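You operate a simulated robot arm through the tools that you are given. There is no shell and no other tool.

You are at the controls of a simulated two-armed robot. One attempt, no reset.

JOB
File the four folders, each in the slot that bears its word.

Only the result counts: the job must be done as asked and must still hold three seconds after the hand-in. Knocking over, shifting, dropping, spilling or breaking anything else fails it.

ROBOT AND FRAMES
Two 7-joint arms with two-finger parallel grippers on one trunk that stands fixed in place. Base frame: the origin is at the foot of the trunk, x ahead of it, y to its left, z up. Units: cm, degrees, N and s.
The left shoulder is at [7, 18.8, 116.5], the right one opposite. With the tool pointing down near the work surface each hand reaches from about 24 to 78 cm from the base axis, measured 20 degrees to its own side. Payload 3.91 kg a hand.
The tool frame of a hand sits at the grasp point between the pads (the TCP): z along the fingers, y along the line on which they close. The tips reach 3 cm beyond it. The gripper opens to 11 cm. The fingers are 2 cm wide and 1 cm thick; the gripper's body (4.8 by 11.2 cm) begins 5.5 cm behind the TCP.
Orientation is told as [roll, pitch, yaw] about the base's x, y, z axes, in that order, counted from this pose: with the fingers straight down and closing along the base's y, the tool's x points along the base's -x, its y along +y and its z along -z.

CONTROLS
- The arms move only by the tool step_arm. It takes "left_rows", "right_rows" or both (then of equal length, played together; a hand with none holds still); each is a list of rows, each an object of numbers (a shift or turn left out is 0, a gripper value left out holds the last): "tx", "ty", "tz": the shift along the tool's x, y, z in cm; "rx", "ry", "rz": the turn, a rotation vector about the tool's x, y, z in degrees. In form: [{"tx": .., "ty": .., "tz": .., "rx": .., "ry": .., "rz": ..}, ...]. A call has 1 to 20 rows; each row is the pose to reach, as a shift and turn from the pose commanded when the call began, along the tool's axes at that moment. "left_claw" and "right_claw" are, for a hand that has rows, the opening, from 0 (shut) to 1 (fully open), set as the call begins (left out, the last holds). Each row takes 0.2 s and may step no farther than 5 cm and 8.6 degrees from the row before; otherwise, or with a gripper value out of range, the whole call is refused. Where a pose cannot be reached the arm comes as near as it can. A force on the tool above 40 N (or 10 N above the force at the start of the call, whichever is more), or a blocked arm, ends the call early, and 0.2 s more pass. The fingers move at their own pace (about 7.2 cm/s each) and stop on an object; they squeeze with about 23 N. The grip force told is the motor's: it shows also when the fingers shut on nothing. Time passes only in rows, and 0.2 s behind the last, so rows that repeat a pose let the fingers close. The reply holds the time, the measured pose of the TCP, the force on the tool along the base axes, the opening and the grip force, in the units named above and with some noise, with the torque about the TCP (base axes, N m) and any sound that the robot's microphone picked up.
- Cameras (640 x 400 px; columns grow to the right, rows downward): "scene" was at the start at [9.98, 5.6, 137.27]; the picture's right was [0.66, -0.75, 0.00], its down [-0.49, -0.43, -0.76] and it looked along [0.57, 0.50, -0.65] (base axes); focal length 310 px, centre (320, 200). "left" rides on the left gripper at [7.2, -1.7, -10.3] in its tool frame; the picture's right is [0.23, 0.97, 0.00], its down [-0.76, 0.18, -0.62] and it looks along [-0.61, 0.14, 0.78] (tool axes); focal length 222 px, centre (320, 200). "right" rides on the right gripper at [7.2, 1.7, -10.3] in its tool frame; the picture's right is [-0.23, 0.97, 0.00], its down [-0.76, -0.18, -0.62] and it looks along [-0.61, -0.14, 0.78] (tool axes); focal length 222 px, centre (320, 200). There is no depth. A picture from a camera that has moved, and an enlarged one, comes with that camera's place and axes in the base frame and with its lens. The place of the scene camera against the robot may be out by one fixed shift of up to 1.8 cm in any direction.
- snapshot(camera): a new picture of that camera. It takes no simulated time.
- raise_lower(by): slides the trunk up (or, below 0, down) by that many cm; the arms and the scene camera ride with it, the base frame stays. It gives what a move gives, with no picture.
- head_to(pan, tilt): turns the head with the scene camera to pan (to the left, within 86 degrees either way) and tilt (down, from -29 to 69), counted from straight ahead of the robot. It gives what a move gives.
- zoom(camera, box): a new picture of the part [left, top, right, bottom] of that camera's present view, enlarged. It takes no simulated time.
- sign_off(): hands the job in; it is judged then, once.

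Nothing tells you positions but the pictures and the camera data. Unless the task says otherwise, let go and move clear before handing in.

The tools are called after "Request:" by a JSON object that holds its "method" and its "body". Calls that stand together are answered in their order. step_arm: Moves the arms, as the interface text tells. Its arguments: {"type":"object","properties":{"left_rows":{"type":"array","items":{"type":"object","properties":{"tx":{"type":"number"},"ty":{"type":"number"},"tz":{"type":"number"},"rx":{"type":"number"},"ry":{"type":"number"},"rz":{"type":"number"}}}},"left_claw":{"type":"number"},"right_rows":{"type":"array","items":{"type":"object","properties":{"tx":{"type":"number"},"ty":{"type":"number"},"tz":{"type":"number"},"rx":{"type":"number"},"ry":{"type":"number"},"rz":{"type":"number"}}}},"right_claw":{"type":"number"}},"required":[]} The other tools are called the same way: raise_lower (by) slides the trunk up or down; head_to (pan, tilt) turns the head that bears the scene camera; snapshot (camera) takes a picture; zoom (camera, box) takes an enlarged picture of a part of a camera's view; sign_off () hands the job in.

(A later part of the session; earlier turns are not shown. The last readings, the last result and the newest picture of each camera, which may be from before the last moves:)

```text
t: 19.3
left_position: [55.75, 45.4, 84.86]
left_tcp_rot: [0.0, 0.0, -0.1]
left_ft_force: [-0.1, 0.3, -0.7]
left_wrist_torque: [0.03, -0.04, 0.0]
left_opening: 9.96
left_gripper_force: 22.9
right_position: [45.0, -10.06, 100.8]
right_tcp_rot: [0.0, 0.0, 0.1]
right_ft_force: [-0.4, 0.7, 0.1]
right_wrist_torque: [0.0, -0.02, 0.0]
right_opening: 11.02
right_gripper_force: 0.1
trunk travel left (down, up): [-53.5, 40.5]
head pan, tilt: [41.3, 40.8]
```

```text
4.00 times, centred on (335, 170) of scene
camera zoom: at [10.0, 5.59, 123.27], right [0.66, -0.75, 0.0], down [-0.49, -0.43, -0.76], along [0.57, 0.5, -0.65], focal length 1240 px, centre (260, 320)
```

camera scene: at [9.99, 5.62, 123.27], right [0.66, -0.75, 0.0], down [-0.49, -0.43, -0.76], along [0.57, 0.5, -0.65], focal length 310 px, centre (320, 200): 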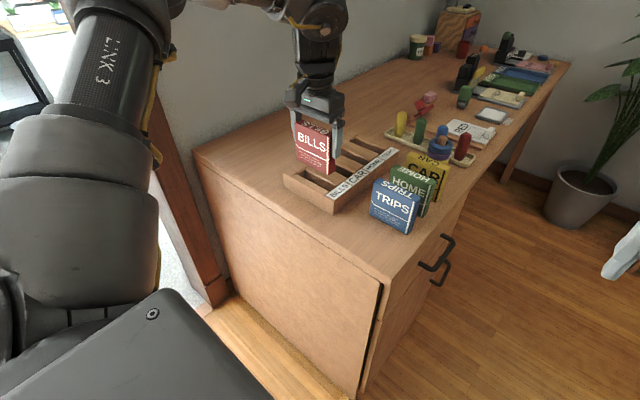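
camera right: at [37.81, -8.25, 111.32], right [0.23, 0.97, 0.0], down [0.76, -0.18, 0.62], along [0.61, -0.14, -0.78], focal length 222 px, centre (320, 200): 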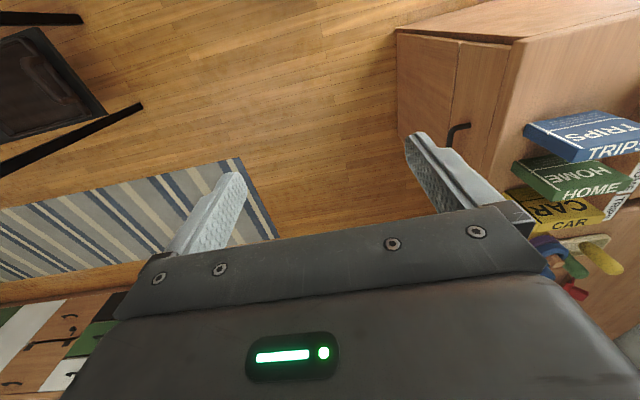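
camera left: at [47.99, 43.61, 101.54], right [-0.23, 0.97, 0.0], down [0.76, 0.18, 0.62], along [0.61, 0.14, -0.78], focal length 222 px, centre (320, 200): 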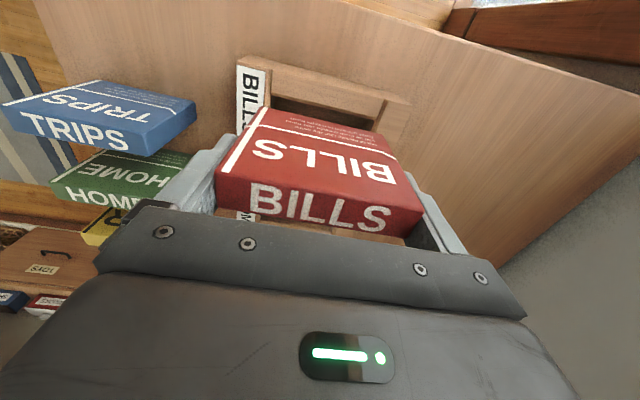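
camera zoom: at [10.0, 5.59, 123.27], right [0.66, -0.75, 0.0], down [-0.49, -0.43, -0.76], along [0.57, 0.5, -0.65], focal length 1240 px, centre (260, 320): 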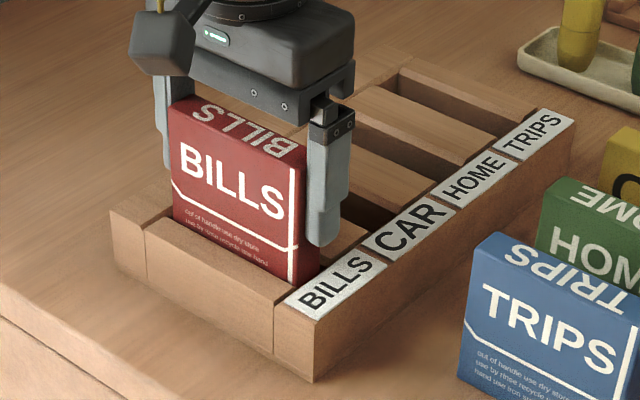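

Request:
{"method": "step_arm", "body": {"left_rows": [{"tz": 0.3}, {"tz": 0.6}, {"tz": 0.9}, {"tz": 0.9}]}}

Request:
{"method": "zoom", "body": {"camera": "scene", "box": [270, 120, 400, 220]}}

```text
t: 20.3
left_position: [55.79, 45.52, 83.89]
left_tcp_rot: [0.0, 0.0, 0.0]
left_ft_force: [0.2, 0.4, 0.4]
left_wrist_torque: [-0.03, 0.02, 0.0]
left_opening: 9.97
left_gripper_force: 23.1
right_position: [45.04, -10.02, 100.79]
right_tcp_rot: [0.0, 0.0, 0.1]
right_ft_force: [-0.1, -0.3, -0.1]
right_wrist_torque: [0.02, 0.0, 0.0]
right_opening: 11.0
right_gripper_force: 0.1
trunk travel left (down, up): [-53.5, 40.5]
head pan, tilt: [41.3, 40.8]
```

```text
4.00 times, centred on (335, 170) of scene
camera zoom: at [9.99, 5.59, 123.27], right [0.66, -0.75, 0.0], down [-0.49, -0.43, -0.76], along [0.57, 0.5, -0.65], focal length 1240 px, centre (260, 320)
```

zoom: 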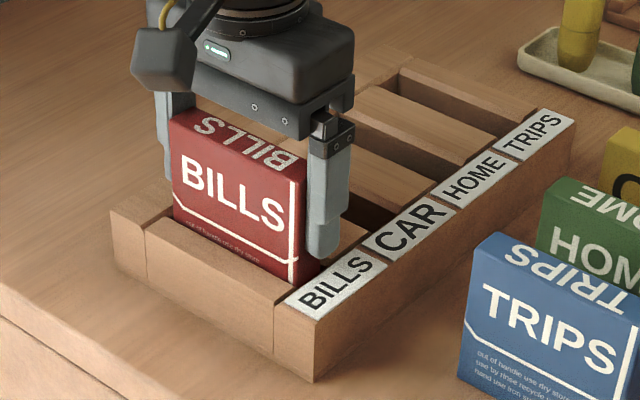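

Request:
{"method": "step_arm", "body": {"left_rows": [{"tz": 0.2}, {"tz": 0.4}, {"tz": 0.6}, {"tz": 0.6}]}}

Request:
{"method": "zoom", "body": {"camera": "scene", "box": [290, 150, 370, 212]}}

```text
t: 21.3
left_position: [55.72, 45.43, 83.45]
left_tcp_rot: [0.1, 0.0, 0.1]
left_ft_force: [-0.4, -0.2, -1.2]
left_wrist_torque: [-0.02, 0.02, -0.04]
left_opening: 9.96
left_gripper_force: 23.3
right_position: [44.86, -9.9, 100.73]
right_tcp_rot: [-0.1, 0.0, -0.1]
right_ft_force: [-0.4, 0.0, -0.9]
right_wrist_torque: [-0.01, 0.0, -0.02]
right_opening: 10.99
right_gripper_force: 0.1
trunk travel left (down, up): [-53.5, 40.5]
head pan, tilt: [41.3, 40.8]
```

```text
6.45 times, centred on (330, 181) of scene
camera zoom: at [9.99, 5.58, 123.27], right [0.66, -0.75, 0.0], down [-0.49, -0.43, -0.76], along [0.57, 0.5, -0.65], focal length 2000 px, centre (256, 323)
```

zoom: 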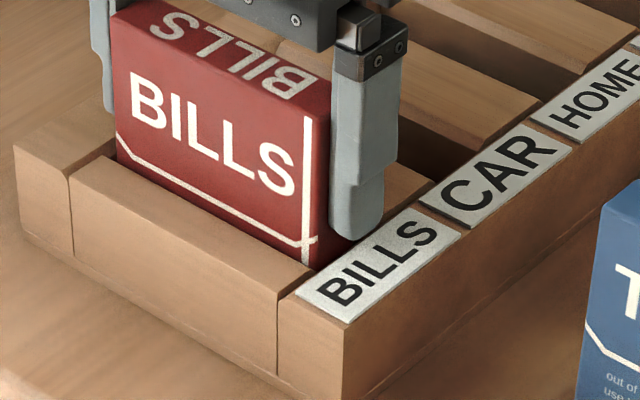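

Request:
{"method": "step_arm", "body": {"left_rows": [{"tz": 0.15}, {"tz": 0.3}, {"tz": 0.4}, {"tz": 0.4}, {"tz": 0.4}]}}

Request:
{"method": "zoom", "body": {"camera": "scene", "box": [290, 150, 370, 212]}}

```text
t: 22.5
left_position: [55.83, 45.48, 82.83]
left_tcp_rot: [-0.1, 0.0, 0.0]
left_ft_force: [-0.2, -0.3, -0.4]
left_wrist_torque: [0.0, -0.01, 0.01]
left_opening: 9.97
left_gripper_force: 23.1
right_position: [45.07, -10.09, 100.84]
right_tcp_rot: [0.0, 0.0, 0.0]
right_ft_force: [0.7, -0.4, -0.4]
right_wrist_torque: [0.04, -0.02, 0.0]
right_opening: 11.02
right_gripper_force: 0.2
trunk travel left (down, up): [-53.5, 40.5]
head pan, tilt: [41.3, 40.8]
```

```text
6.45 times, centred on (330, 181) of scene
camera zoom: at [9.99, 5.59, 123.27], right [0.66, -0.75, 0.0], down [-0.49, -0.43, -0.76], along [0.57, 0.5, -0.65], focal length 2000 px, centre (256, 323)
```

zoom: 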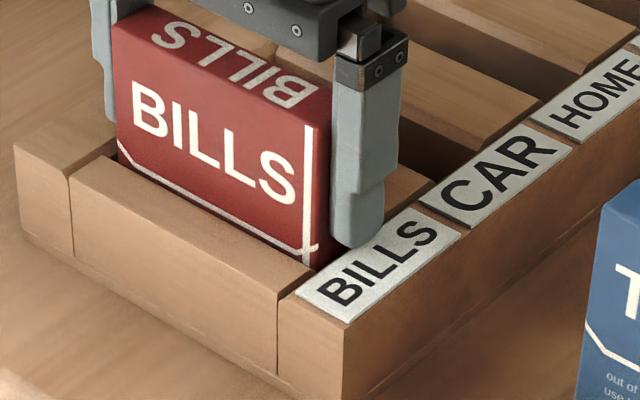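

The folder is almost fully down (bottom ~0.5 cm above the floor) and the fingertips are just above the rack top. I'll release here and lift straight out.

Request:
{"method": "step_arm", "body": {"left_rows": [{}, {}, {}], "left_claw": 1}}

Request:
{"method": "zoom", "body": {"camera": "scene", "box": [290, 150, 370, 212]}}

```text
t: 23.3
left_position: [55.83, 45.37, 83.03]
left_tcp_rot: [0.0, 0.0, 0.0]
left_ft_force: [0.0, -0.7, 0.2]
left_wrist_torque: [0.01, 0.01, 0.01]
left_opening: 10.98
left_gripper_force: 0.0
right_position: [45.06, -10.06, 100.87]
right_tcp_rot: [0.0, -0.1, -0.1]
right_ft_force: [-0.1, 0.3, 0.5]
right_wrist_torque: [0.01, 0.01, -0.01]
right_opening: 11.0
right_gripper_force: 0.1
trunk travel left (down, up): [-53.5, 40.5]
head pan, tilt: [41.3, 40.8]
```

```text
6.45 times, centred on (330, 181) of scene
camera zoom: at [9.98, 5.58, 123.27], right [0.66, -0.75, 0.0], down [-0.49, -0.43, -0.76], along [0.57, 0.5, -0.65], focal length 2000 px, centre (256, 323)
```

zoom: 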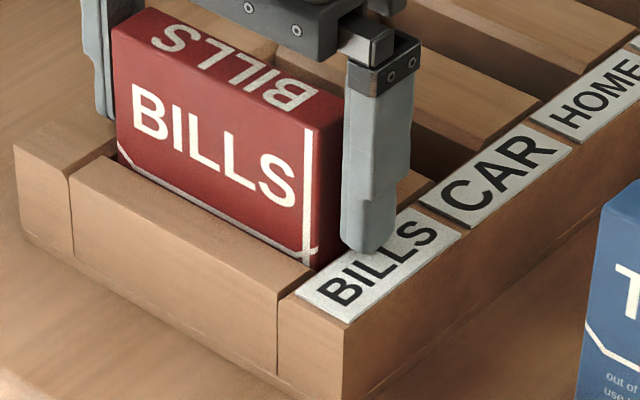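

BILLS is seated. I'll lift out, then test reach to the far TRIPS slot with the empty hand, since it's the farthest target.

Request:
{"method": "step_arm", "body": {"left_rows": [{"tz": -1.5}, {"tz": -4}, {"tz": -8}, {"tz": -12}, {"tz": -12}]}}

Request:
{"method": "step_arm", "body": {"left_rows": [{"tx": -4}, {"tx": -8}, {"tx": -12}, {"tx": -16}, {"tx": -20.6}, {"tx": -20.6}, {"tx": -20.6}]}}

Request:
{"method": "snapshot", "body": {"camera": "scene"}}

Request:
{"method": "snapshot", "body": {"camera": "left"}}

```text
t: 24.5
left_position: [56.15, 45.44, 94.97]
left_tcp_rot: [0.0, 0.1, 0.1]
left_ft_force: [0.4, 0.3, 0.5]
left_wrist_torque: [-0.01, 0.02, 0.0]
left_opening: 11.0
left_gripper_force: 0.0
right_position: [45.12, -9.92, 100.85]
right_tcp_rot: [0.0, 0.0, -0.1]
right_ft_force: [-0.3, 0.7, -0.5]
right_wrist_torque: [0.01, 0.01, -0.02]
right_opening: 11.0
right_gripper_force: 0.0
trunk travel left (down, up): [-53.5, 40.5]
head pan, tilt: [41.3, 40.8]
```

```text
t: 26.1
left_position: [61.15, 45.6, 91.44]
left_tcp_rot: [0.0, -0.1, 0.0]
left_ft_force: [0.0, 0.3, 0.1]
left_wrist_torque: [-0.02, 0.01, 0.02]
left_opening: 11.0
left_gripper_force: 0.1
left hand out of reach, approached as far as the arm can: row 1, 2, 3, 4, 5, 6, 7
right_position: [45.0, -10.13, 100.76]
right_tcp_rot: [0.1, 0.0, -0.1]
right_ft_force: [-0.4, -0.3, -0.6]
right_wrist_torque: [0.01, 0.02, -0.02]
right_opening: 10.99
right_gripper_force: 0.1
trunk travel left (down, up): [-53.5, 40.5]
head pan, tilt: [41.3, 40.8]
```

```text
taken
camera scene: at [9.97, 5.59, 123.27], right [0.66, -0.75, 0.0], down [-0.49, -0.43, -0.76], along [0.57, 0.5, -0.65], focal length 310 px, centre (320, 200)
```

scene: 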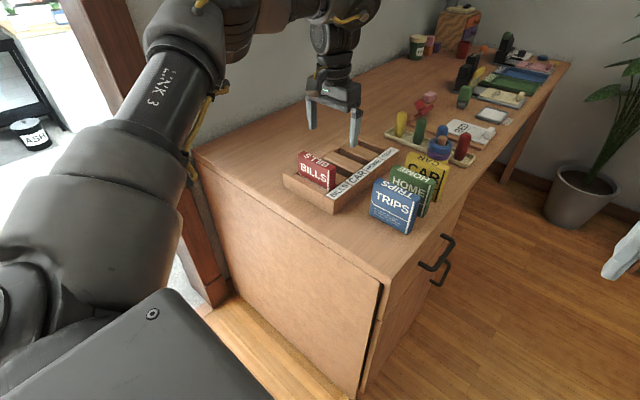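

```text
taken
camera left: at [53.76, 43.87, 101.71], right [-0.23, 0.97, 0.0], down [0.76, 0.18, 0.63], along [0.61, 0.14, -0.78], focal length 222 px, centre (320, 200)
```

left: 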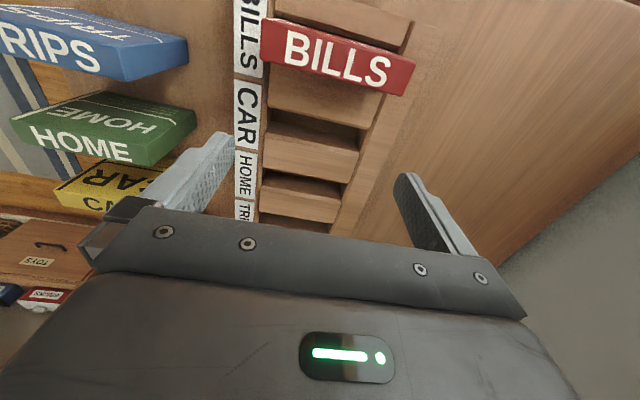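

Reach stops near x≈61 with the tool vertical. Tilting the fingers forward (about y, keeping the closing line along y) should extend reach while still letting the folders be held upright. I'll test this with the empty hand in the air.

Request:
{"method": "step_arm", "body": {"left_rows": [{"ry": -7, "tz": -1}, {"ry": -14, "tz": -2}, {"ry": -20, "tz": -3}, {"ry": -20, "tz": -3, "tx": -3}, {"ry": -20, "tz": -3, "tx": -7}, {"ry": -20, "tz": -3, "tx": -11}, {"ry": -20, "tz": -3, "tx": -15}, {"ry": -20, "tz": -3, "tx": -15}]}}

Request:
{"method": "snapshot", "body": {"camera": "scene"}}

```text
t: 27.9
left_position: [70.84, 45.5, 93.12]
left_tcp_rot: [0.0, -20.1, 0.0]
left_ft_force: [0.3, 1.0, -1.1]
left_wrist_torque: [0.01, 0.01, 0.02]
left_opening: 10.99
left_gripper_force: 0.0
left hand out of reach, approached as far as the arm can: row 6, 7, 8
right_position: [45.01, -9.9, 100.77]
right_tcp_rot: [0.0, 0.1, 0.0]
right_ft_force: [-0.5, 0.5, -0.4]
right_wrist_torque: [0.01, 0.01, -0.01]
right_opening: 11.0
right_gripper_force: 0.1
trunk travel left (down, up): [-53.5, 40.5]
head pan, tilt: [41.3, 40.8]
```

```text
taken
camera scene: at [10.07, 5.62, 123.26], right [0.66, -0.75, 0.0], down [-0.49, -0.43, -0.76], along [0.57, 0.5, -0.65], focal length 310 px, centre (320, 200)
```

scene: 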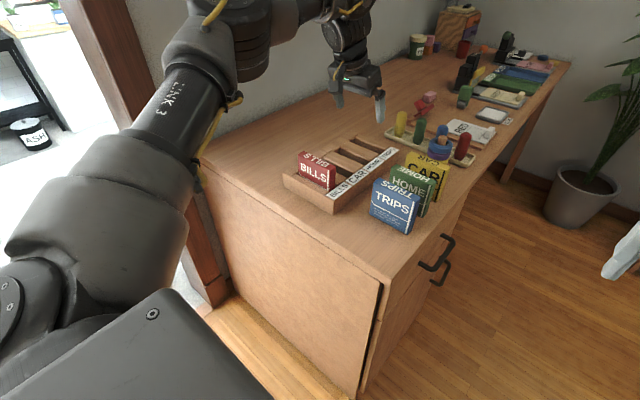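

Tilting 20° adds about 10 cm of reach, so the far slot needs roughly 30°. I'll file TRIPS next, while neighbouring slots are empty, with a 31° forward tilt kept from pick to place. First I move above the TRIPS folder.

Request:
{"method": "step_arm", "body": {"left_rows": [{"tx": 1, "ty": -2, "tz": -2.5}, {"tx": 2.5, "ty": -5, "tz": -5, "ry": -2}, {"tx": 4, "ty": -9, "tz": -7.35, "ry": -5}, {"tx": 6, "ty": -13, "tz": -7.35, "ry": -8}, {"tx": 8, "ty": -17, "tz": -7.35, "ry": -11}, {"tx": 8.86, "ty": -19, "tz": -7.35, "ry": -11}, {"tx": 8.86, "ty": -19, "tz": -7.35, "ry": -11}]}}

Request:
{"method": "snapshot", "body": {"camera": "left"}}

Request:
{"method": "snapshot", "body": {"camera": "scene"}}

```text
t: 29.5
left_position: [60.5, 26.75, 96.84]
left_tcp_rot: [0.0, -31.1, 0.1]
left_ft_force: [0.3, 0.1, 0.1]
left_wrist_torque: [0.04, 0.02, -0.01]
left_opening: 11.0
left_gripper_force: 0.2
right_position: [44.89, -9.92, 100.86]
right_tcp_rot: [0.0, 0.0, 0.1]
right_ft_force: [-0.4, 0.5, 0.5]
right_wrist_torque: [0.03, 0.02, -0.03]
right_opening: 11.0
right_gripper_force: 0.1
trunk travel left (down, up): [-53.5, 40.5]
head pan, tilt: [41.3, 40.8]
```

```text
taken
camera left: at [48.87, 24.96, 101.98], right [-0.2, 0.97, -0.12], down [0.33, 0.18, 0.93], along [0.92, 0.14, -0.36], focal length 222 px, centre (320, 200)
```

left: 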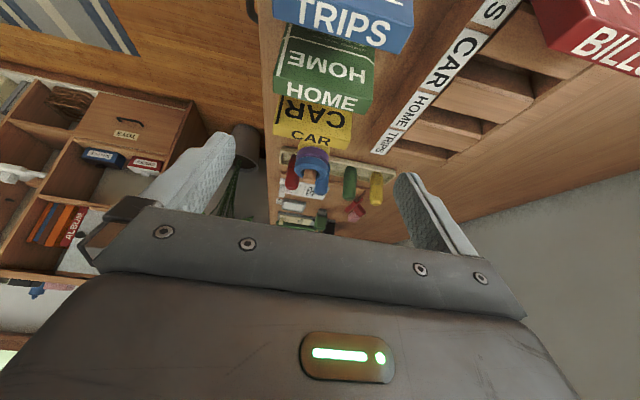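

```text
taken
camera scene: at [9.95, 5.6, 123.27], right [0.66, -0.75, 0.0], down [-0.49, -0.43, -0.76], along [0.57, 0.5, -0.65], focal length 310 px, centre (320, 200)
```

scene: 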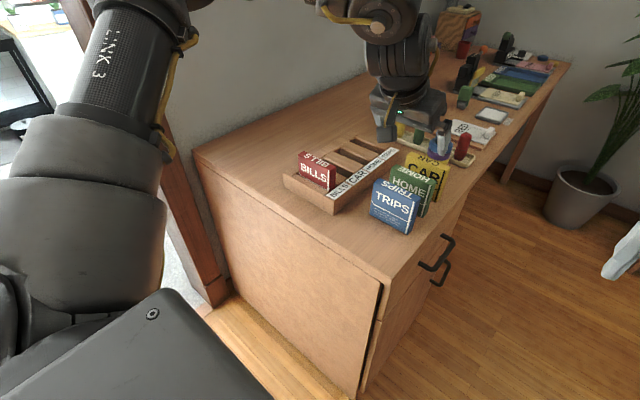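

Request:
{"method": "step_arm", "body": {"left_rows": [{"tx": 1.4, "ty": -0.1, "tz": 1.75}, {"tx": 2.75, "ty": -0.2, "tz": 3.5}, {"tx": 4.1, "ty": -0.28, "tz": 5.25}, {"tx": 5.51, "ty": -0.28, "tz": 7.0}, {"tx": 5.51, "ty": -0.28, "tz": 7.0}, {"tx": 5.51, "ty": -0.28, "tz": 7.0}]}}

Request:
{"method": "snapshot", "body": {"camera": "left"}}

Request:
{"method": "zoom", "body": {"camera": "scene", "box": [340, 100, 480, 240]}}

```text
t: 30.9
left_position: [59.06, 26.57, 88.12]
left_tcp_rot: [0.0, -31.0, -0.1]
left_ft_force: [-0.4, -1.1, -0.9]
left_wrist_torque: [0.0, -0.01, -0.01]
left_opening: 11.0
left_gripper_force: 0.0
right_position: [44.9, -9.97, 100.84]
right_tcp_rot: [0.1, 0.0, 0.1]
right_ft_force: [-0.5, -0.8, 0.6]
right_wrist_torque: [-0.01, -0.02, 0.03]
right_opening: 11.01
right_gripper_force: 0.1
trunk travel left (down, up): [-53.5, 40.5]
head pan, tilt: [41.3, 40.8]
```

```text
taken
camera left: at [47.61, 24.89, 93.26], right [-0.2, 0.97, -0.12], down [0.33, 0.18, 0.93], along [0.92, 0.14, -0.36], focal length 222 px, centre (320, 200)
```

left: 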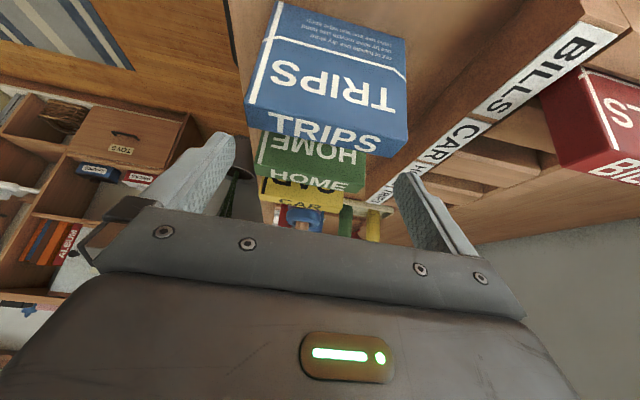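

```text
2.86 times, centred on (410, 170) of scene
camera zoom: at [10.0, 5.59, 123.27], right [0.66, -0.75, 0.0], down [-0.49, -0.43, -0.76], along [0.57, 0.5, -0.65], focal length 886 px, centre (63, 286)
```

zoom: 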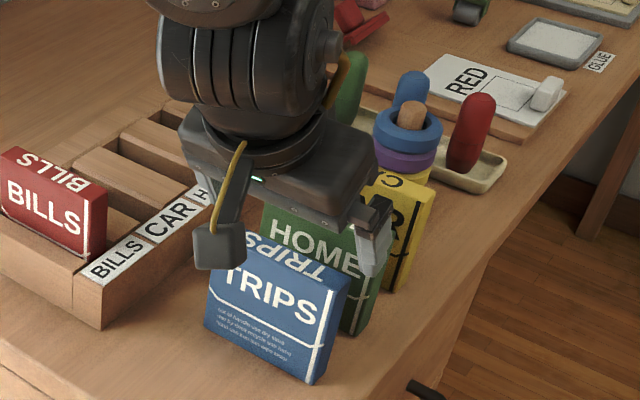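

Alignment over TRIPS checks out (folder centre ≈ (59.3, 26.5)). Descending to straddle it, then closing.

Request:
{"method": "step_arm", "body": {"left_rows": [{"tx": 0.5, "ty": -0.06, "tz": 1.1}, {"tx": 1.1, "ty": -0.06, "tz": 2.2}, {"tx": 1.7, "ty": -0.06, "tz": 3.3}, {"tx": 2.29, "ty": -0.06, "tz": 4.37}, {"tx": 2.29, "ty": -0.06, "tz": 4.37}, {"tx": 2.29, "ty": -0.06, "tz": 4.37}]}}

Request:
{"method": "snapshot", "body": {"camera": "left"}}

Request:
{"method": "zoom", "body": {"camera": "scene", "box": [340, 120, 460, 240]}}

```text
t: 32.3
left_position: [59.33, 26.62, 83.28]
left_tcp_rot: [0.1, -31.0, 0.1]
left_ft_force: [0.2, 0.1, -0.5]
left_wrist_torque: [-0.03, -0.03, -0.03]
left_opening: 10.97
left_gripper_force: 0.0
right_position: [45.07, -10.08, 100.89]
right_tcp_rot: [0.0, -0.1, 0.0]
right_ft_force: [-0.3, -1.1, -0.3]
right_wrist_torque: [-0.01, 0.01, 0.01]
right_opening: 11.02
right_gripper_force: 0.1
trunk travel left (down, up): [-53.5, 40.5]
head pan, tilt: [41.3, 40.8]
```

```text
taken
camera left: at [47.85, 24.92, 88.29], right [-0.2, 0.97, -0.12], down [0.33, 0.18, 0.93], along [0.92, 0.14, -0.36], focal length 222 px, centre (320, 200)
```

left: 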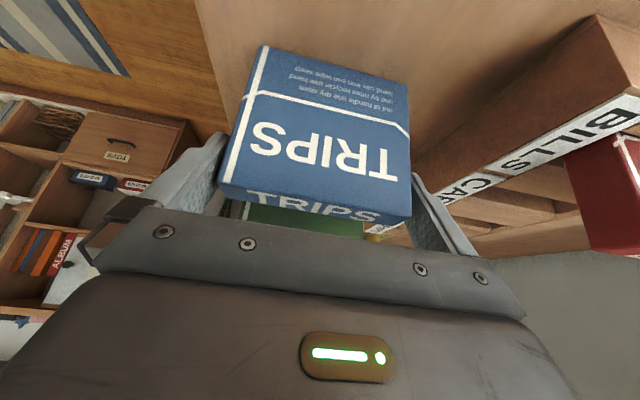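

```text
3.33 times, centred on (400, 180) of scene
camera zoom: at [10.0, 5.59, 123.27], right [0.66, -0.75, 0.0], down [-0.49, -0.43, -0.76], along [0.57, 0.5, -0.65], focal length 1033 px, centre (53, 267)
```

zoom: 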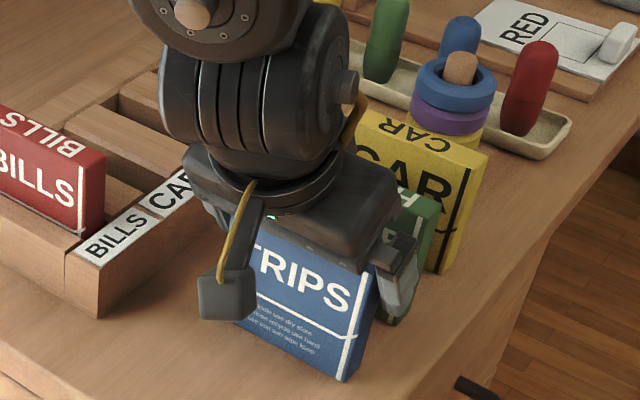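

Request:
{"method": "step_arm", "body": {"left_rows": [{}, {}, {}, {}], "left_claw": 0}}

Request:
{"method": "step_arm", "body": {"left_rows": [{"tx": -0.515, "tz": -0.857}, {"tx": -1.545, "tz": -2.57}, {"tx": -3.09, "tz": -5.14}, {"tx": -4.64, "tz": -7.71}, {"tx": -6.18, "tz": -10.28}, {"tx": -6.18, "tz": -10.28}, {"tx": -6.18, "tz": -10.28}]}}

Request:
{"method": "zoom", "body": {"camera": "left", "box": [190, 30, 450, 240]}}

Request:
{"method": "snapshot", "body": {"camera": "scene"}}

```text
t: 33.3
left_position: [59.48, 26.54, 83.26]
left_tcp_rot: [0.1, -31.0, 0.0]
left_ft_force: [0.5, 0.6, -0.2]
left_wrist_torque: [-0.02, 0.0, -0.01]
left_opening: 9.94
left_gripper_force: 22.9
right_position: [44.97, -9.91, 100.82]
right_tcp_rot: [0.1, 0.0, 0.0]
right_ft_force: [0.7, 0.1, 0.3]
right_wrist_torque: [-0.01, -0.01, 0.04]
right_opening: 11.02
right_gripper_force: 0.1
trunk travel left (down, up): [-53.5, 40.5]
head pan, tilt: [41.3, 40.8]
```

```text
t: 34.9
left_position: [59.31, 26.6, 95.18]
left_tcp_rot: [0.0, -31.1, 0.0]
left_ft_force: [-0.4, 0.0, 0.3]
left_wrist_torque: [-0.03, 0.02, 0.0]
left_opening: 9.92
left_gripper_force: 23.3
right_position: [44.9, -10.09, 100.91]
right_tcp_rot: [-0.1, -0.1, 0.0]
right_ft_force: [0.6, -0.1, -0.3]
right_wrist_torque: [0.01, 0.0, 0.03]
right_opening: 11.0
right_gripper_force: 0.1
trunk travel left (down, up): [-53.5, 40.5]
head pan, tilt: [41.3, 40.8]
```

```text
1.90 times, centred on (320, 135) of left
camera zoom: at [47.88, 24.84, 100.2], right [-0.2, 0.97, -0.12], down [0.33, 0.18, 0.93], along [0.92, 0.14, -0.36], focal length 423 px, centre (320, 324)
```

zoom: 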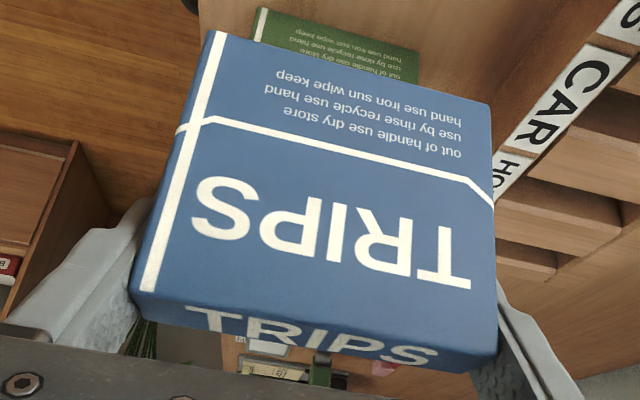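

```text
taken
camera scene: at [9.97, 5.57, 123.27], right [0.66, -0.75, 0.0], down [-0.49, -0.43, -0.76], along [0.57, 0.5, -0.65], focal length 310 px, centre (320, 200)
```

scene: 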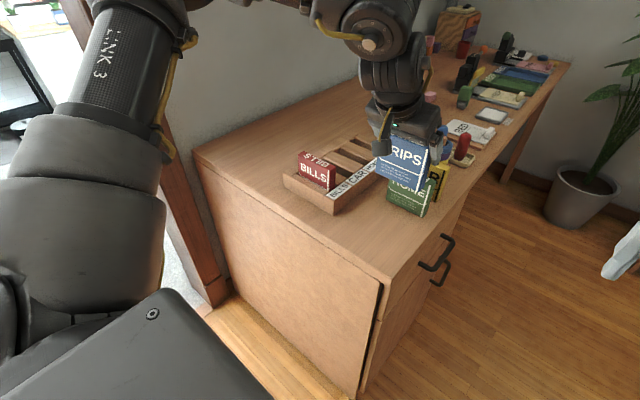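

TRIPS is held upright. I'll raise the trunk 10 cm to bring the shoulder level with the extended wrist, then carry it over the far slot.

Request:
{"method": "raise_lower", "body": {"by": 9}}

Request:
{"method": "step_arm", "body": {"left_rows": [{"ty": 4}, {"ty": 8}, {"ty": 12}, {"ty": 16}, {"ty": 18.9}, {"ty": 18.9}]}}

```text
t: 36.1
left_position: [59.51, 26.54, 104.12]
left_tcp_rot: [0.0, -31.0, 0.0]
left_ft_force: [0.1, 0.4, -0.5]
left_wrist_torque: [0.0, 0.02, 0.01]
left_opening: 9.93
left_gripper_force: 22.8
right_position: [45.02, -10.06, 109.8]
right_tcp_rot: [0.0, 0.1, 0.0]
right_ft_force: [0.5, 0.0, -0.4]
right_wrist_torque: [-0.02, 0.02, 0.01]
right_opening: 11.0
right_gripper_force: 0.1
trunk travel left (down, up): [-62.5, 31.5]
head pan, tilt: [41.3, 40.8]
```

```text
t: 37.5
left_position: [59.5, 45.79, 104.05]
left_tcp_rot: [-0.1, -31.1, 0.0]
left_ft_force: [0.5, 0.0, -1.1]
left_wrist_torque: [0.0, 0.0, 0.0]
left_opening: 9.96
left_gripper_force: 23.0
right_position: [45.15, -10.17, 109.86]
right_tcp_rot: [0.0, 0.1, 0.0]
right_ft_force: [0.3, -0.8, 0.1]
right_wrist_torque: [-0.01, 0.0, 0.0]
right_opening: 11.0
right_gripper_force: 0.1
trunk travel left (down, up): [-62.5, 31.5]
head pan, tilt: [41.3, 40.8]
```

Request:
{"method": "step_arm", "body": {"left_rows": [{"tx": -1.4, "ty": -0.2, "tz": 3.2}, {"tx": -2.8, "ty": -0.2, "tz": 6.4}, {"tx": -4.2, "ty": -0.2, "tz": 9.6}, {"tx": -5.7, "ty": -0.2, "tz": 12.8}, {"tx": -7.1, "ty": -0.2, "tz": 16}, {"tx": -8.53, "ty": -0.2, "tz": 19.19}, {"tx": -8.53, "ty": -0.2, "tz": 19.19}, {"tx": -8.53, "ty": -0.2, "tz": 19.19}]}}

Request:
{"method": "snapshot", "body": {"camera": "left"}}

Request:
{"method": "snapshot", "body": {"camera": "scene"}}

Request:
{"method": "zoom", "body": {"camera": "scene", "box": [290, 130, 430, 230]}}

```text
t: 39.3
left_position: [75.01, 45.49, 92.47]
left_tcp_rot: [0.0, -31.1, 0.0]
left_ft_force: [-0.2, 0.5, -1.4]
left_wrist_torque: [0.01, 0.02, 0.01]
left_opening: 9.94
left_gripper_force: 23.0
left hand out of reach, approached as far as the arm can: row 6, 7, 8
right_position: [45.14, -9.95, 109.81]
right_tcp_rot: [0.0, 0.0, 0.0]
right_ft_force: [-0.2, 0.1, 0.1]
right_wrist_torque: [0.0, 0.01, -0.01]
right_opening: 11.01
right_gripper_force: 0.1
trunk travel left (down, up): [-62.5, 31.5]
head pan, tilt: [41.3, 40.8]
```

```text
taken
camera left: at [63.42, 43.77, 97.52], right [-0.19, 0.97, -0.12], down [0.33, 0.18, 0.93], along [0.92, 0.14, -0.36], focal length 222 px, centre (320, 200)
```

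left: 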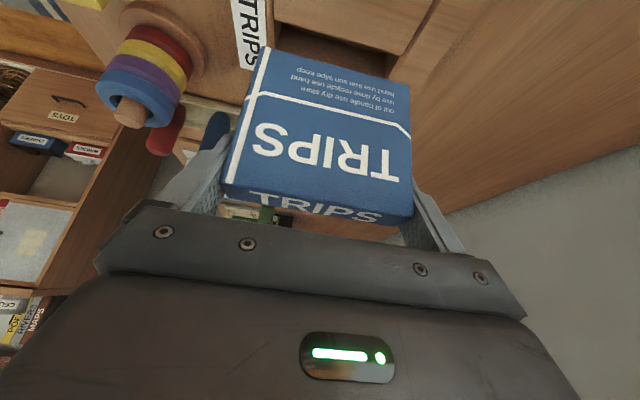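

```text
taken
camera scene: at [10.05, 5.58, 132.26], right [0.66, -0.75, 0.0], down [-0.49, -0.43, -0.76], along [0.57, 0.5, -0.65], focal length 310 px, centre (320, 200)
```

scene: 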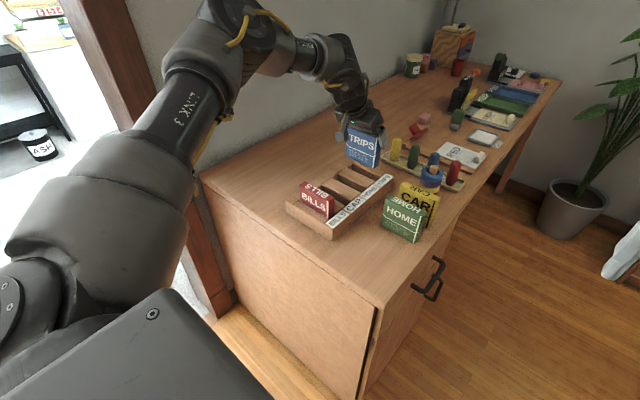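

```text
4.00 times, centred on (360, 180) of scene
camera zoom: at [10.05, 5.58, 132.26], right [0.66, -0.75, 0.0], down [-0.49, -0.43, -0.76], along [0.57, 0.5, -0.65], focal length 1240 px, centre (160, 280)
```

zoom: 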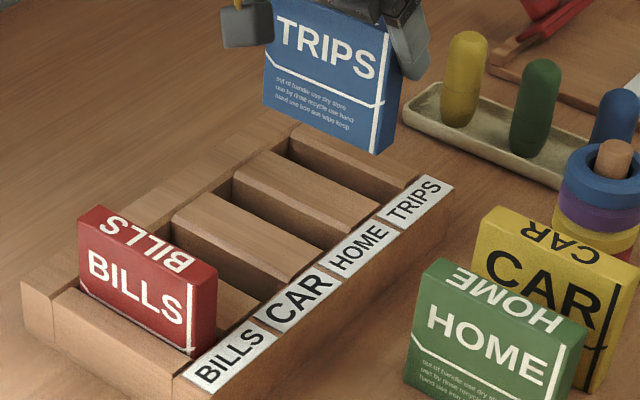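

The far slot is 1.7 cm beyond reach at 31° tilt; about 38° at a lower trunk is needed. I'll return TRIPS to its original spot, regrip at 38°, then try again.

Request:
{"method": "step_arm", "body": {"left_rows": [{"tx": 1.3, "tz": -3.7}, {"tx": 2.7, "tz": -7.4}, {"tx": 4.1, "tz": -11.2}, {"tx": 5.5, "tz": -15}, {"tx": 6.85, "tz": -18.69}, {"tx": 6.85, "ty": -4.5, "tz": -18.69}, {"tx": 6.85, "ty": -9, "tz": -18.69}, {"tx": 6.85, "ty": -13.5, "tz": -18.69}, {"tx": 6.85, "ty": -17.5, "tz": -18.69}, {"tx": 6.85, "ty": -18.95, "tz": -18.69}, {"tx": 6.85, "ty": -18.95, "tz": -18.69}]}}

Request:
{"method": "raise_lower", "body": {"by": -10}}

```text
t: 41.7
left_position: [59.45, 26.51, 104.98]
left_tcp_rot: [0.1, -31.0, 0.1]
left_ft_force: [-0.4, 1.0, -0.8]
left_wrist_torque: [0.0, -0.03, 0.01]
left_opening: 9.93
left_gripper_force: 22.7
right_position: [44.92, -10.02, 109.7]
right_tcp_rot: [0.0, 0.0, -0.1]
right_ft_force: [0.0, -0.3, -1.3]
right_wrist_torque: [-0.01, -0.02, 0.01]
right_opening: 11.01
right_gripper_force: 0.0
trunk travel left (down, up): [-62.5, 31.5]
head pan, tilt: [41.3, 40.8]
```

```text
t: 43.0
left_position: [59.5, 26.5, 94.94]
left_tcp_rot: [-0.1, -31.0, 0.0]
left_ft_force: [-0.3, -0.5, -0.2]
left_wrist_torque: [0.0, 0.0, -0.01]
left_opening: 9.92
left_gripper_force: 23.0
right_position: [45.0, -9.98, 99.83]
right_tcp_rot: [-0.1, 0.0, 0.0]
right_ft_force: [0.6, 0.3, 0.2]
right_wrist_torque: [-0.02, -0.06, -0.03]
right_opening: 10.98
right_gripper_force: 0.0
trunk travel left (down, up): [-52.5, 41.5]
head pan, tilt: [41.3, 40.8]
```

Request:
{"method": "step_arm", "body": {"left_rows": [{"tx": 1.7, "tz": 2.83}, {"tx": 3.4, "tz": 5.66}, {"tx": 5.0, "tz": 8.32}, {"tx": 5.6, "tz": 9.33}, {"tx": 5.85, "tz": 9.74}, {"tx": 5.85, "tz": 9.74}]}}

Request:
{"method": "step_arm", "body": {"left_rows": [{"tx": 0.05, "tz": 0.086}, {"tx": 0.1, "tz": 0.171}, {"tx": 0.1, "tz": 0.171}]}}

Request:
{"method": "zoom", "body": {"camera": "scene", "box": [340, 120, 460, 240]}}

```text
t: 44.5
left_position: [59.43, 26.4, 83.76]
left_tcp_rot: [0.0, -31.0, 0.0]
left_ft_force: [1.2, -0.1, -0.7]
left_wrist_torque: [-0.04, 0.04, 0.02]
left_opening: 9.93
left_gripper_force: 23.2
right_position: [44.93, -10.07, 99.8]
right_tcp_rot: [0.0, 0.0, 0.1]
right_ft_force: [0.8, -0.3, 0.4]
right_wrist_torque: [-0.03, 0.02, -0.03]
right_opening: 11.02
right_gripper_force: 0.1
trunk travel left (down, up): [-52.5, 41.5]
head pan, tilt: [41.3, 40.8]
```

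```text
t: 45.2
left_position: [59.51, 26.53, 83.52]
left_tcp_rot: [0.0, -31.0, 0.0]
left_ft_force: [0.4, 0.3, -1.0]
left_wrist_torque: [0.0, 0.0, 0.03]
left_opening: 9.93
left_gripper_force: 22.9
right_position: [44.93, -9.92, 99.9]
right_tcp_rot: [0.0, -0.1, 0.0]
right_ft_force: [-0.4, -0.1, 0.1]
right_wrist_torque: [0.02, 0.02, 0.01]
right_opening: 11.0
right_gripper_force: 0.1
trunk travel left (down, up): [-52.5, 41.5]
head pan, tilt: [41.3, 40.8]
```

```text
3.33 times, centred on (400, 180) of scene
camera zoom: at [9.99, 5.58, 122.27], right [0.66, -0.75, 0.0], down [-0.49, -0.43, -0.76], along [0.57, 0.5, -0.65], focal length 1033 px, centre (53, 267)
```

zoom: 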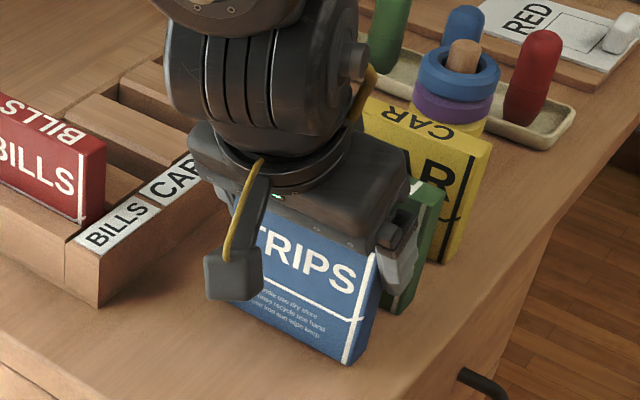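

Request:
{"method": "step_arm", "body": {"left_rows": [{"tx": 0.05, "tz": 0.086}, {"tx": 0.09, "tz": 0.15}, {"tx": 0.09, "tz": 0.15}]}}

Request:
{"method": "step_arm", "body": {"left_rows": [{"tx": 0.03, "tz": 0.05}, {"tx": 0.06, "tz": 0.1}, {"tx": 0.06, "tz": 0.1}]}}

```text
t: 46.0
left_position: [59.65, 26.46, 83.42]
left_tcp_rot: [0.1, -31.0, 0.0]
left_ft_force: [0.0, 0.5, -1.2]
left_wrist_torque: [0.01, -0.01, -0.04]
left_opening: 9.93
left_gripper_force: 23.2
right_position: [45.0, -10.08, 99.71]
right_tcp_rot: [-0.1, 0.1, 0.0]
right_ft_force: [-0.1, -0.9, 0.1]
right_wrist_torque: [0.01, -0.03, -0.01]
right_opening: 11.0
right_gripper_force: 0.1
trunk travel left (down, up): [-52.5, 41.5]
head pan, tilt: [41.3, 40.8]
```

```text
t: 46.9
left_position: [59.46, 26.52, 83.19]
left_tcp_rot: [0.0, -31.0, 0.0]
left_ft_force: [0.2, -0.2, 0.5]
left_wrist_torque: [-0.01, 0.01, 0.0]
left_opening: 9.97
left_gripper_force: 22.8
right_position: [45.06, -9.98, 99.74]
right_tcp_rot: [0.0, 0.0, 0.0]
right_ft_force: [0.7, 0.4, -0.6]
right_wrist_torque: [-0.04, -0.02, 0.02]
right_opening: 11.02
right_gripper_force: 0.1
trunk travel left (down, up): [-52.5, 41.5]
head pan, tilt: [41.3, 40.8]
```

Request:
{"method": "step_arm", "body": {"left_rows": [{"tx": 0.04, "tz": 0.07}, {"tx": 0.08, "tz": 0.13}, {"tx": 0.08, "tz": 0.13}]}}

Request:
{"method": "zoom", "body": {"camera": "scene", "box": [370, 160, 420, 235]}}

```text
t: 47.6
left_position: [59.69, 26.49, 83.18]
left_tcp_rot: [0.0, -31.1, 0.1]
left_ft_force: [2.1, 0.0, 3.7]
left_wrist_torque: [-0.06, -0.11, 0.05]
left_opening: 9.93
left_gripper_force: 23.3
right_position: [45.02, -10.0, 99.76]
right_tcp_rot: [0.0, 0.1, 0.1]
right_ft_force: [0.5, 0.2, -0.3]
right_wrist_torque: [-0.02, 0.0, -0.03]
right_opening: 11.01
right_gripper_force: 0.0
trunk travel left (down, up): [-52.5, 41.5]
head pan, tilt: [41.3, 40.8]
```

```text
5.33 times, centred on (395, 198) of scene
camera zoom: at [9.96, 5.56, 122.28], right [0.66, -0.75, 0.0], down [-0.49, -0.43, -0.76], along [0.57, 0.5, -0.65], focal length 1653 px, centre (-80, 213)
```

zoom: 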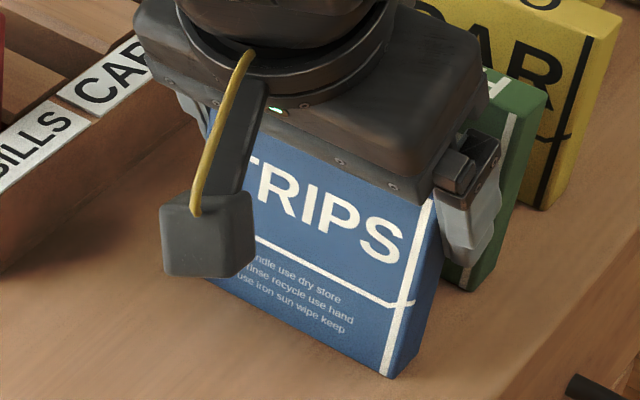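

Contact felt (3.7 N): TRIPS is back on the table. Opening, tilting to 38° about the TCP, then regripping.

Request:
{"method": "step_arm", "body": {"left_rows": [{}, {}, {}], "left_claw": 1}}

Request:
{"method": "step_arm", "body": {"left_rows": [{"ry": -3}, {"ry": -6}, {"ry": -7.5, "tx": 0.1}, {"ry": -7.5, "tx": 0.1}, {"ry": -7.5, "tx": 0.1}]}}

Request:
{"method": "snapshot", "body": {"camera": "left"}}

Request:
{"method": "zoom", "body": {"camera": "scene", "box": [340, 140, 440, 240]}}

```text
t: 48.5
left_position: [59.66, 26.43, 83.11]
left_tcp_rot: [0.1, -30.9, 0.1]
left_ft_force: [0.6, 0.6, -0.3]
left_wrist_torque: [-0.01, -0.04, 0.02]
left_opening: 10.98
left_gripper_force: 0.0
right_position: [44.99, -9.99, 99.92]
right_tcp_rot: [-0.1, 0.1, 0.0]
right_ft_force: [-0.6, -0.6, 0.2]
right_wrist_torque: [-0.02, -0.01, -0.03]
right_opening: 11.01
right_gripper_force: 0.1
trunk travel left (down, up): [-52.5, 41.5]
head pan, tilt: [41.3, 40.8]
```

```text
t: 49.6
left_position: [59.28, 26.54, 82.97]
left_tcp_rot: [0.0, -38.4, -0.1]
left_ft_force: [-0.1, -0.7, 0.3]
left_wrist_torque: [-0.05, -0.01, -0.02]
left_opening: 10.99
left_gripper_force: 0.0
right_position: [45.08, -10.09, 99.73]
right_tcp_rot: [0.0, 0.0, -0.1]
right_ft_force: [0.3, -0.1, 0.2]
right_wrist_torque: [0.0, -0.03, 0.01]
right_opening: 11.03
right_gripper_force: 0.1
trunk travel left (down, up): [-52.5, 41.5]
head pan, tilt: [41.3, 40.8]
```

```text
taken
camera left: at [47.26, 24.81, 86.55], right [-0.18, 0.97, -0.14], down [0.21, 0.18, 0.96], along [0.96, 0.14, -0.23], focal length 222 px, centre (320, 200)
```

left: 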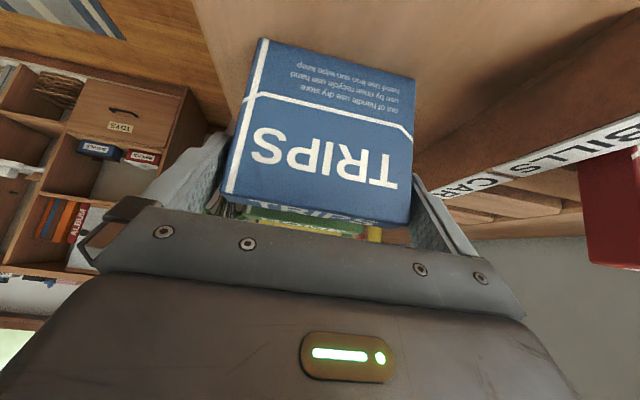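

```text
4.00 times, centred on (390, 190) of scene
camera zoom: at [9.98, 5.58, 122.27], right [0.66, -0.75, 0.0], down [-0.49, -0.43, -0.76], along [0.57, 0.5, -0.65], focal length 1240 px, centre (40, 240)
```

zoom: 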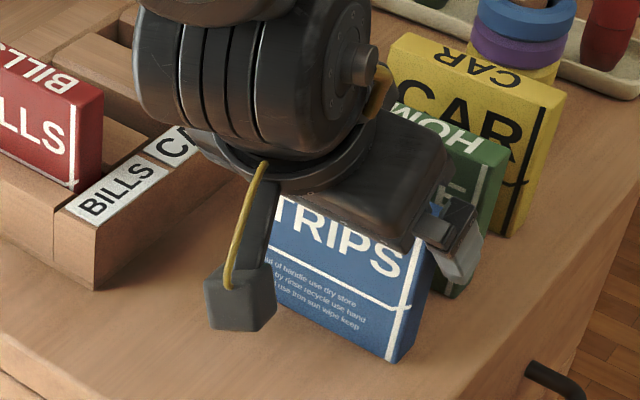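

Request:
{"method": "step_arm", "body": {"left_rows": [{"tx": -0.35}, {"tx": -0.35}]}}

Request:
{"method": "step_arm", "body": {"left_rows": [{}, {}, {}, {}], "left_claw": 0}}

Request:
{"method": "step_arm", "body": {"left_rows": [{"tx": -0.62, "tz": -0.784}, {"tx": -1.86, "tz": -2.35}, {"tx": -3.73, "tz": -4.7}, {"tx": -5.6, "tz": -7.06}, {"tx": -7.45, "tz": -9.4}, {"tx": -7.45, "tz": -9.4}]}}

Request:
{"method": "zoom", "body": {"camera": "left", "box": [190, 20, 450, 240]}}

Request:
{"method": "snapshot", "body": {"camera": "scene"}}

```text
t: 50.2
left_position: [59.74, 26.53, 83.09]
left_tcp_rot: [0.0, -38.5, 0.0]
left_ft_force: [-0.3, 0.2, 0.3]
left_wrist_torque: [0.0, -0.01, -0.01]
left_opening: 11.01
left_gripper_force: 0.1
right_position: [44.95, -9.97, 99.94]
right_tcp_rot: [0.0, 0.0, 0.0]
right_ft_force: [-0.9, 0.8, 0.4]
right_wrist_torque: [0.0, 0.02, 0.02]
right_opening: 11.0
right_gripper_force: 0.1
trunk travel left (down, up): [-52.5, 41.5]
head pan, tilt: [41.3, 40.8]
```

```text
t: 51.2
left_position: [59.76, 26.53, 83.15]
left_tcp_rot: [0.0, -38.5, 0.0]
left_ft_force: [-0.1, -0.2, -0.3]
left_wrist_torque: [0.02, -0.02, 0.02]
left_opening: 9.95
left_gripper_force: 22.8
right_position: [44.94, -10.13, 99.79]
right_tcp_rot: [0.0, 0.0, 0.0]
right_ft_force: [0.1, -0.2, 0.0]
right_wrist_torque: [0.0, 0.02, -0.02]
right_opening: 10.99
right_gripper_force: 0.0
trunk travel left (down, up): [-52.5, 41.5]
head pan, tilt: [41.3, 40.8]
```

```text
t: 52.6
left_position: [59.85, 26.76, 95.25]
left_tcp_rot: [0.0, -38.5, 0.0]
left_ft_force: [-0.5, -0.3, -0.4]
left_wrist_torque: [-0.02, -0.03, 0.01]
left_opening: 9.94
left_gripper_force: 23.0
right_position: [45.15, -9.95, 99.81]
right_tcp_rot: [0.0, 0.0, -0.1]
right_ft_force: [0.3, 0.8, 0.6]
right_wrist_torque: [-0.02, 0.0, 0.0]
right_opening: 10.99
right_gripper_force: 0.1
trunk travel left (down, up): [-52.5, 41.5]
head pan, tilt: [41.3, 40.8]
```

```text
1.82 times, centred on (320, 130) of left
camera zoom: at [47.75, 25.13, 98.72], right [-0.18, 0.97, -0.14], down [0.21, 0.18, 0.96], along [0.96, 0.14, -0.23], focal length 404 px, centre (320, 327)
```

zoom: 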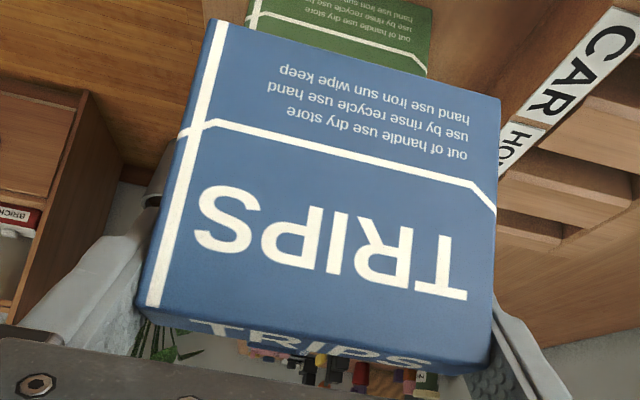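

```text
taken
camera scene: at [10.05, 5.61, 122.26], right [0.66, -0.75, 0.0], down [-0.49, -0.43, -0.76], along [0.57, 0.5, -0.65], focal length 310 px, centre (320, 200)
```

scene: 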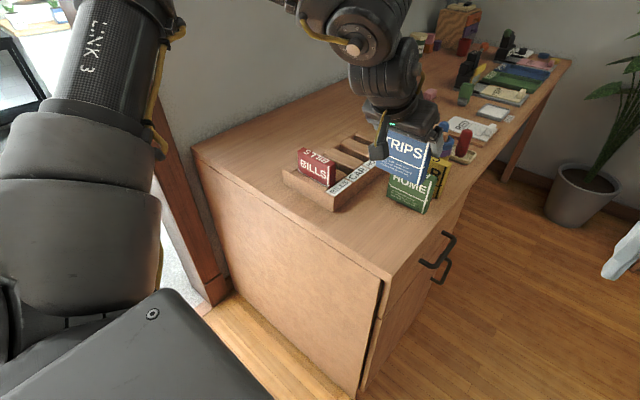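

TRIPS is upright in the 38° grip. Carrying it across and out to the far slot.

Request:
{"method": "step_arm", "body": {"left_rows": [{"ty": 4}, {"ty": 8}, {"ty": 12}, {"ty": 16}, {"ty": 18.75}, {"ty": 18.75}, {"ty": 18.75, "tx": -2.26, "tz": 2.6}, {"ty": 18.75, "tx": -4.52, "tz": 5.2}, {"ty": 18.75, "tx": -6.78, "tz": 7.8}, {"ty": 18.75, "tx": -9.04, "tz": 10.4}, {"ty": 18.75, "tx": -11.31, "tz": 13.09}, {"ty": 18.75, "tx": -11.31, "tz": 13.09}, {"ty": 18.75, "tx": -11.31, "tz": 13.09}]}}

Request:
{"method": "snapshot", "body": {"camera": "left"}}

Request:
{"method": "zoom", "body": {"camera": "scene", "box": [290, 90, 430, 200]}}

```text
t: 55.5
left_position: [76.48, 45.29, 92.12]
left_tcp_rot: [0.0, -38.5, 0.0]
left_ft_force: [-0.6, 0.1, -1.3]
left_wrist_torque: [0.03, -0.03, 0.03]
left_opening: 9.97
left_gripper_force: 23.1
right_position: [44.96, -9.98, 99.78]
right_tcp_rot: [0.0, -0.1, 0.0]
right_ft_force: [-0.1, 0.2, 0.3]
right_wrist_torque: [0.01, 0.02, 0.0]
right_opening: 11.0
right_gripper_force: 0.0
trunk travel left (down, up): [-52.5, 41.5]
head pan, tilt: [41.3, 40.8]
```

```text
taken
camera left: at [64.42, 43.66, 95.64], right [-0.18, 0.97, -0.14], down [0.21, 0.18, 0.96], along [0.96, 0.14, -0.23], focal length 222 px, centre (320, 200)
```

left: 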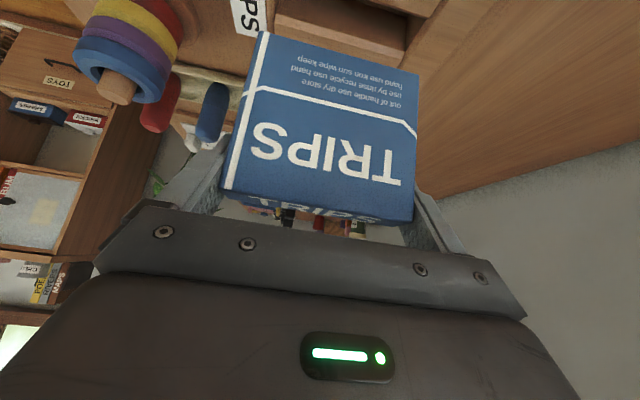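

```text
3.64 times, centred on (360, 145) of scene
camera zoom: at [10.04, 5.58, 122.26], right [0.66, -0.75, 0.0], down [-0.49, -0.43, -0.76], along [0.57, 0.5, -0.65], focal length 1127 px, centre (174, 400)
```

zoom: 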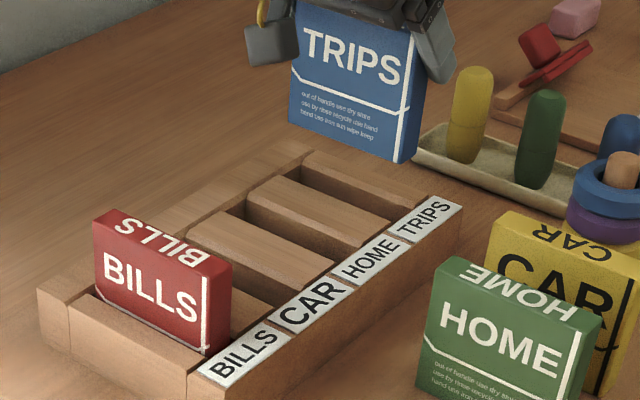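

Reach is fine now. I'll check alignment with slot 4 from the wrist camera before lowering.

Request:
{"method": "zoom", "body": {"camera": "left", "box": [220, 0, 460, 110]}}

Request:
{"method": "zoom", "body": {"camera": "scene", "box": [345, 110, 415, 160]}}

```text
2.67 times, centred on (340, 55) of left
camera zoom: at [64.42, 43.66, 95.64], right [-0.18, 0.97, -0.14], down [0.21, 0.18, 0.96], along [0.96, 0.14, -0.23], focal length 592 px, centre (267, 587)
```

zoom: 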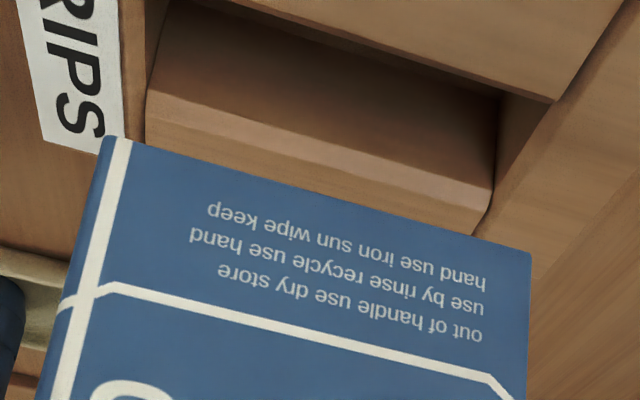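

```text
8.00 times, centred on (380, 135) of scene
camera zoom: at [10.04, 5.58, 122.26], right [0.66, -0.75, 0.0], down [-0.49, -0.43, -0.76], along [0.57, 0.5, -0.65], focal length 2480 px, centre (-160, 720)
```

zoom: 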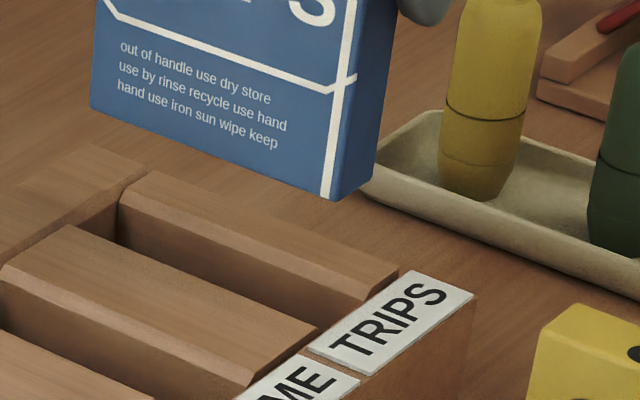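

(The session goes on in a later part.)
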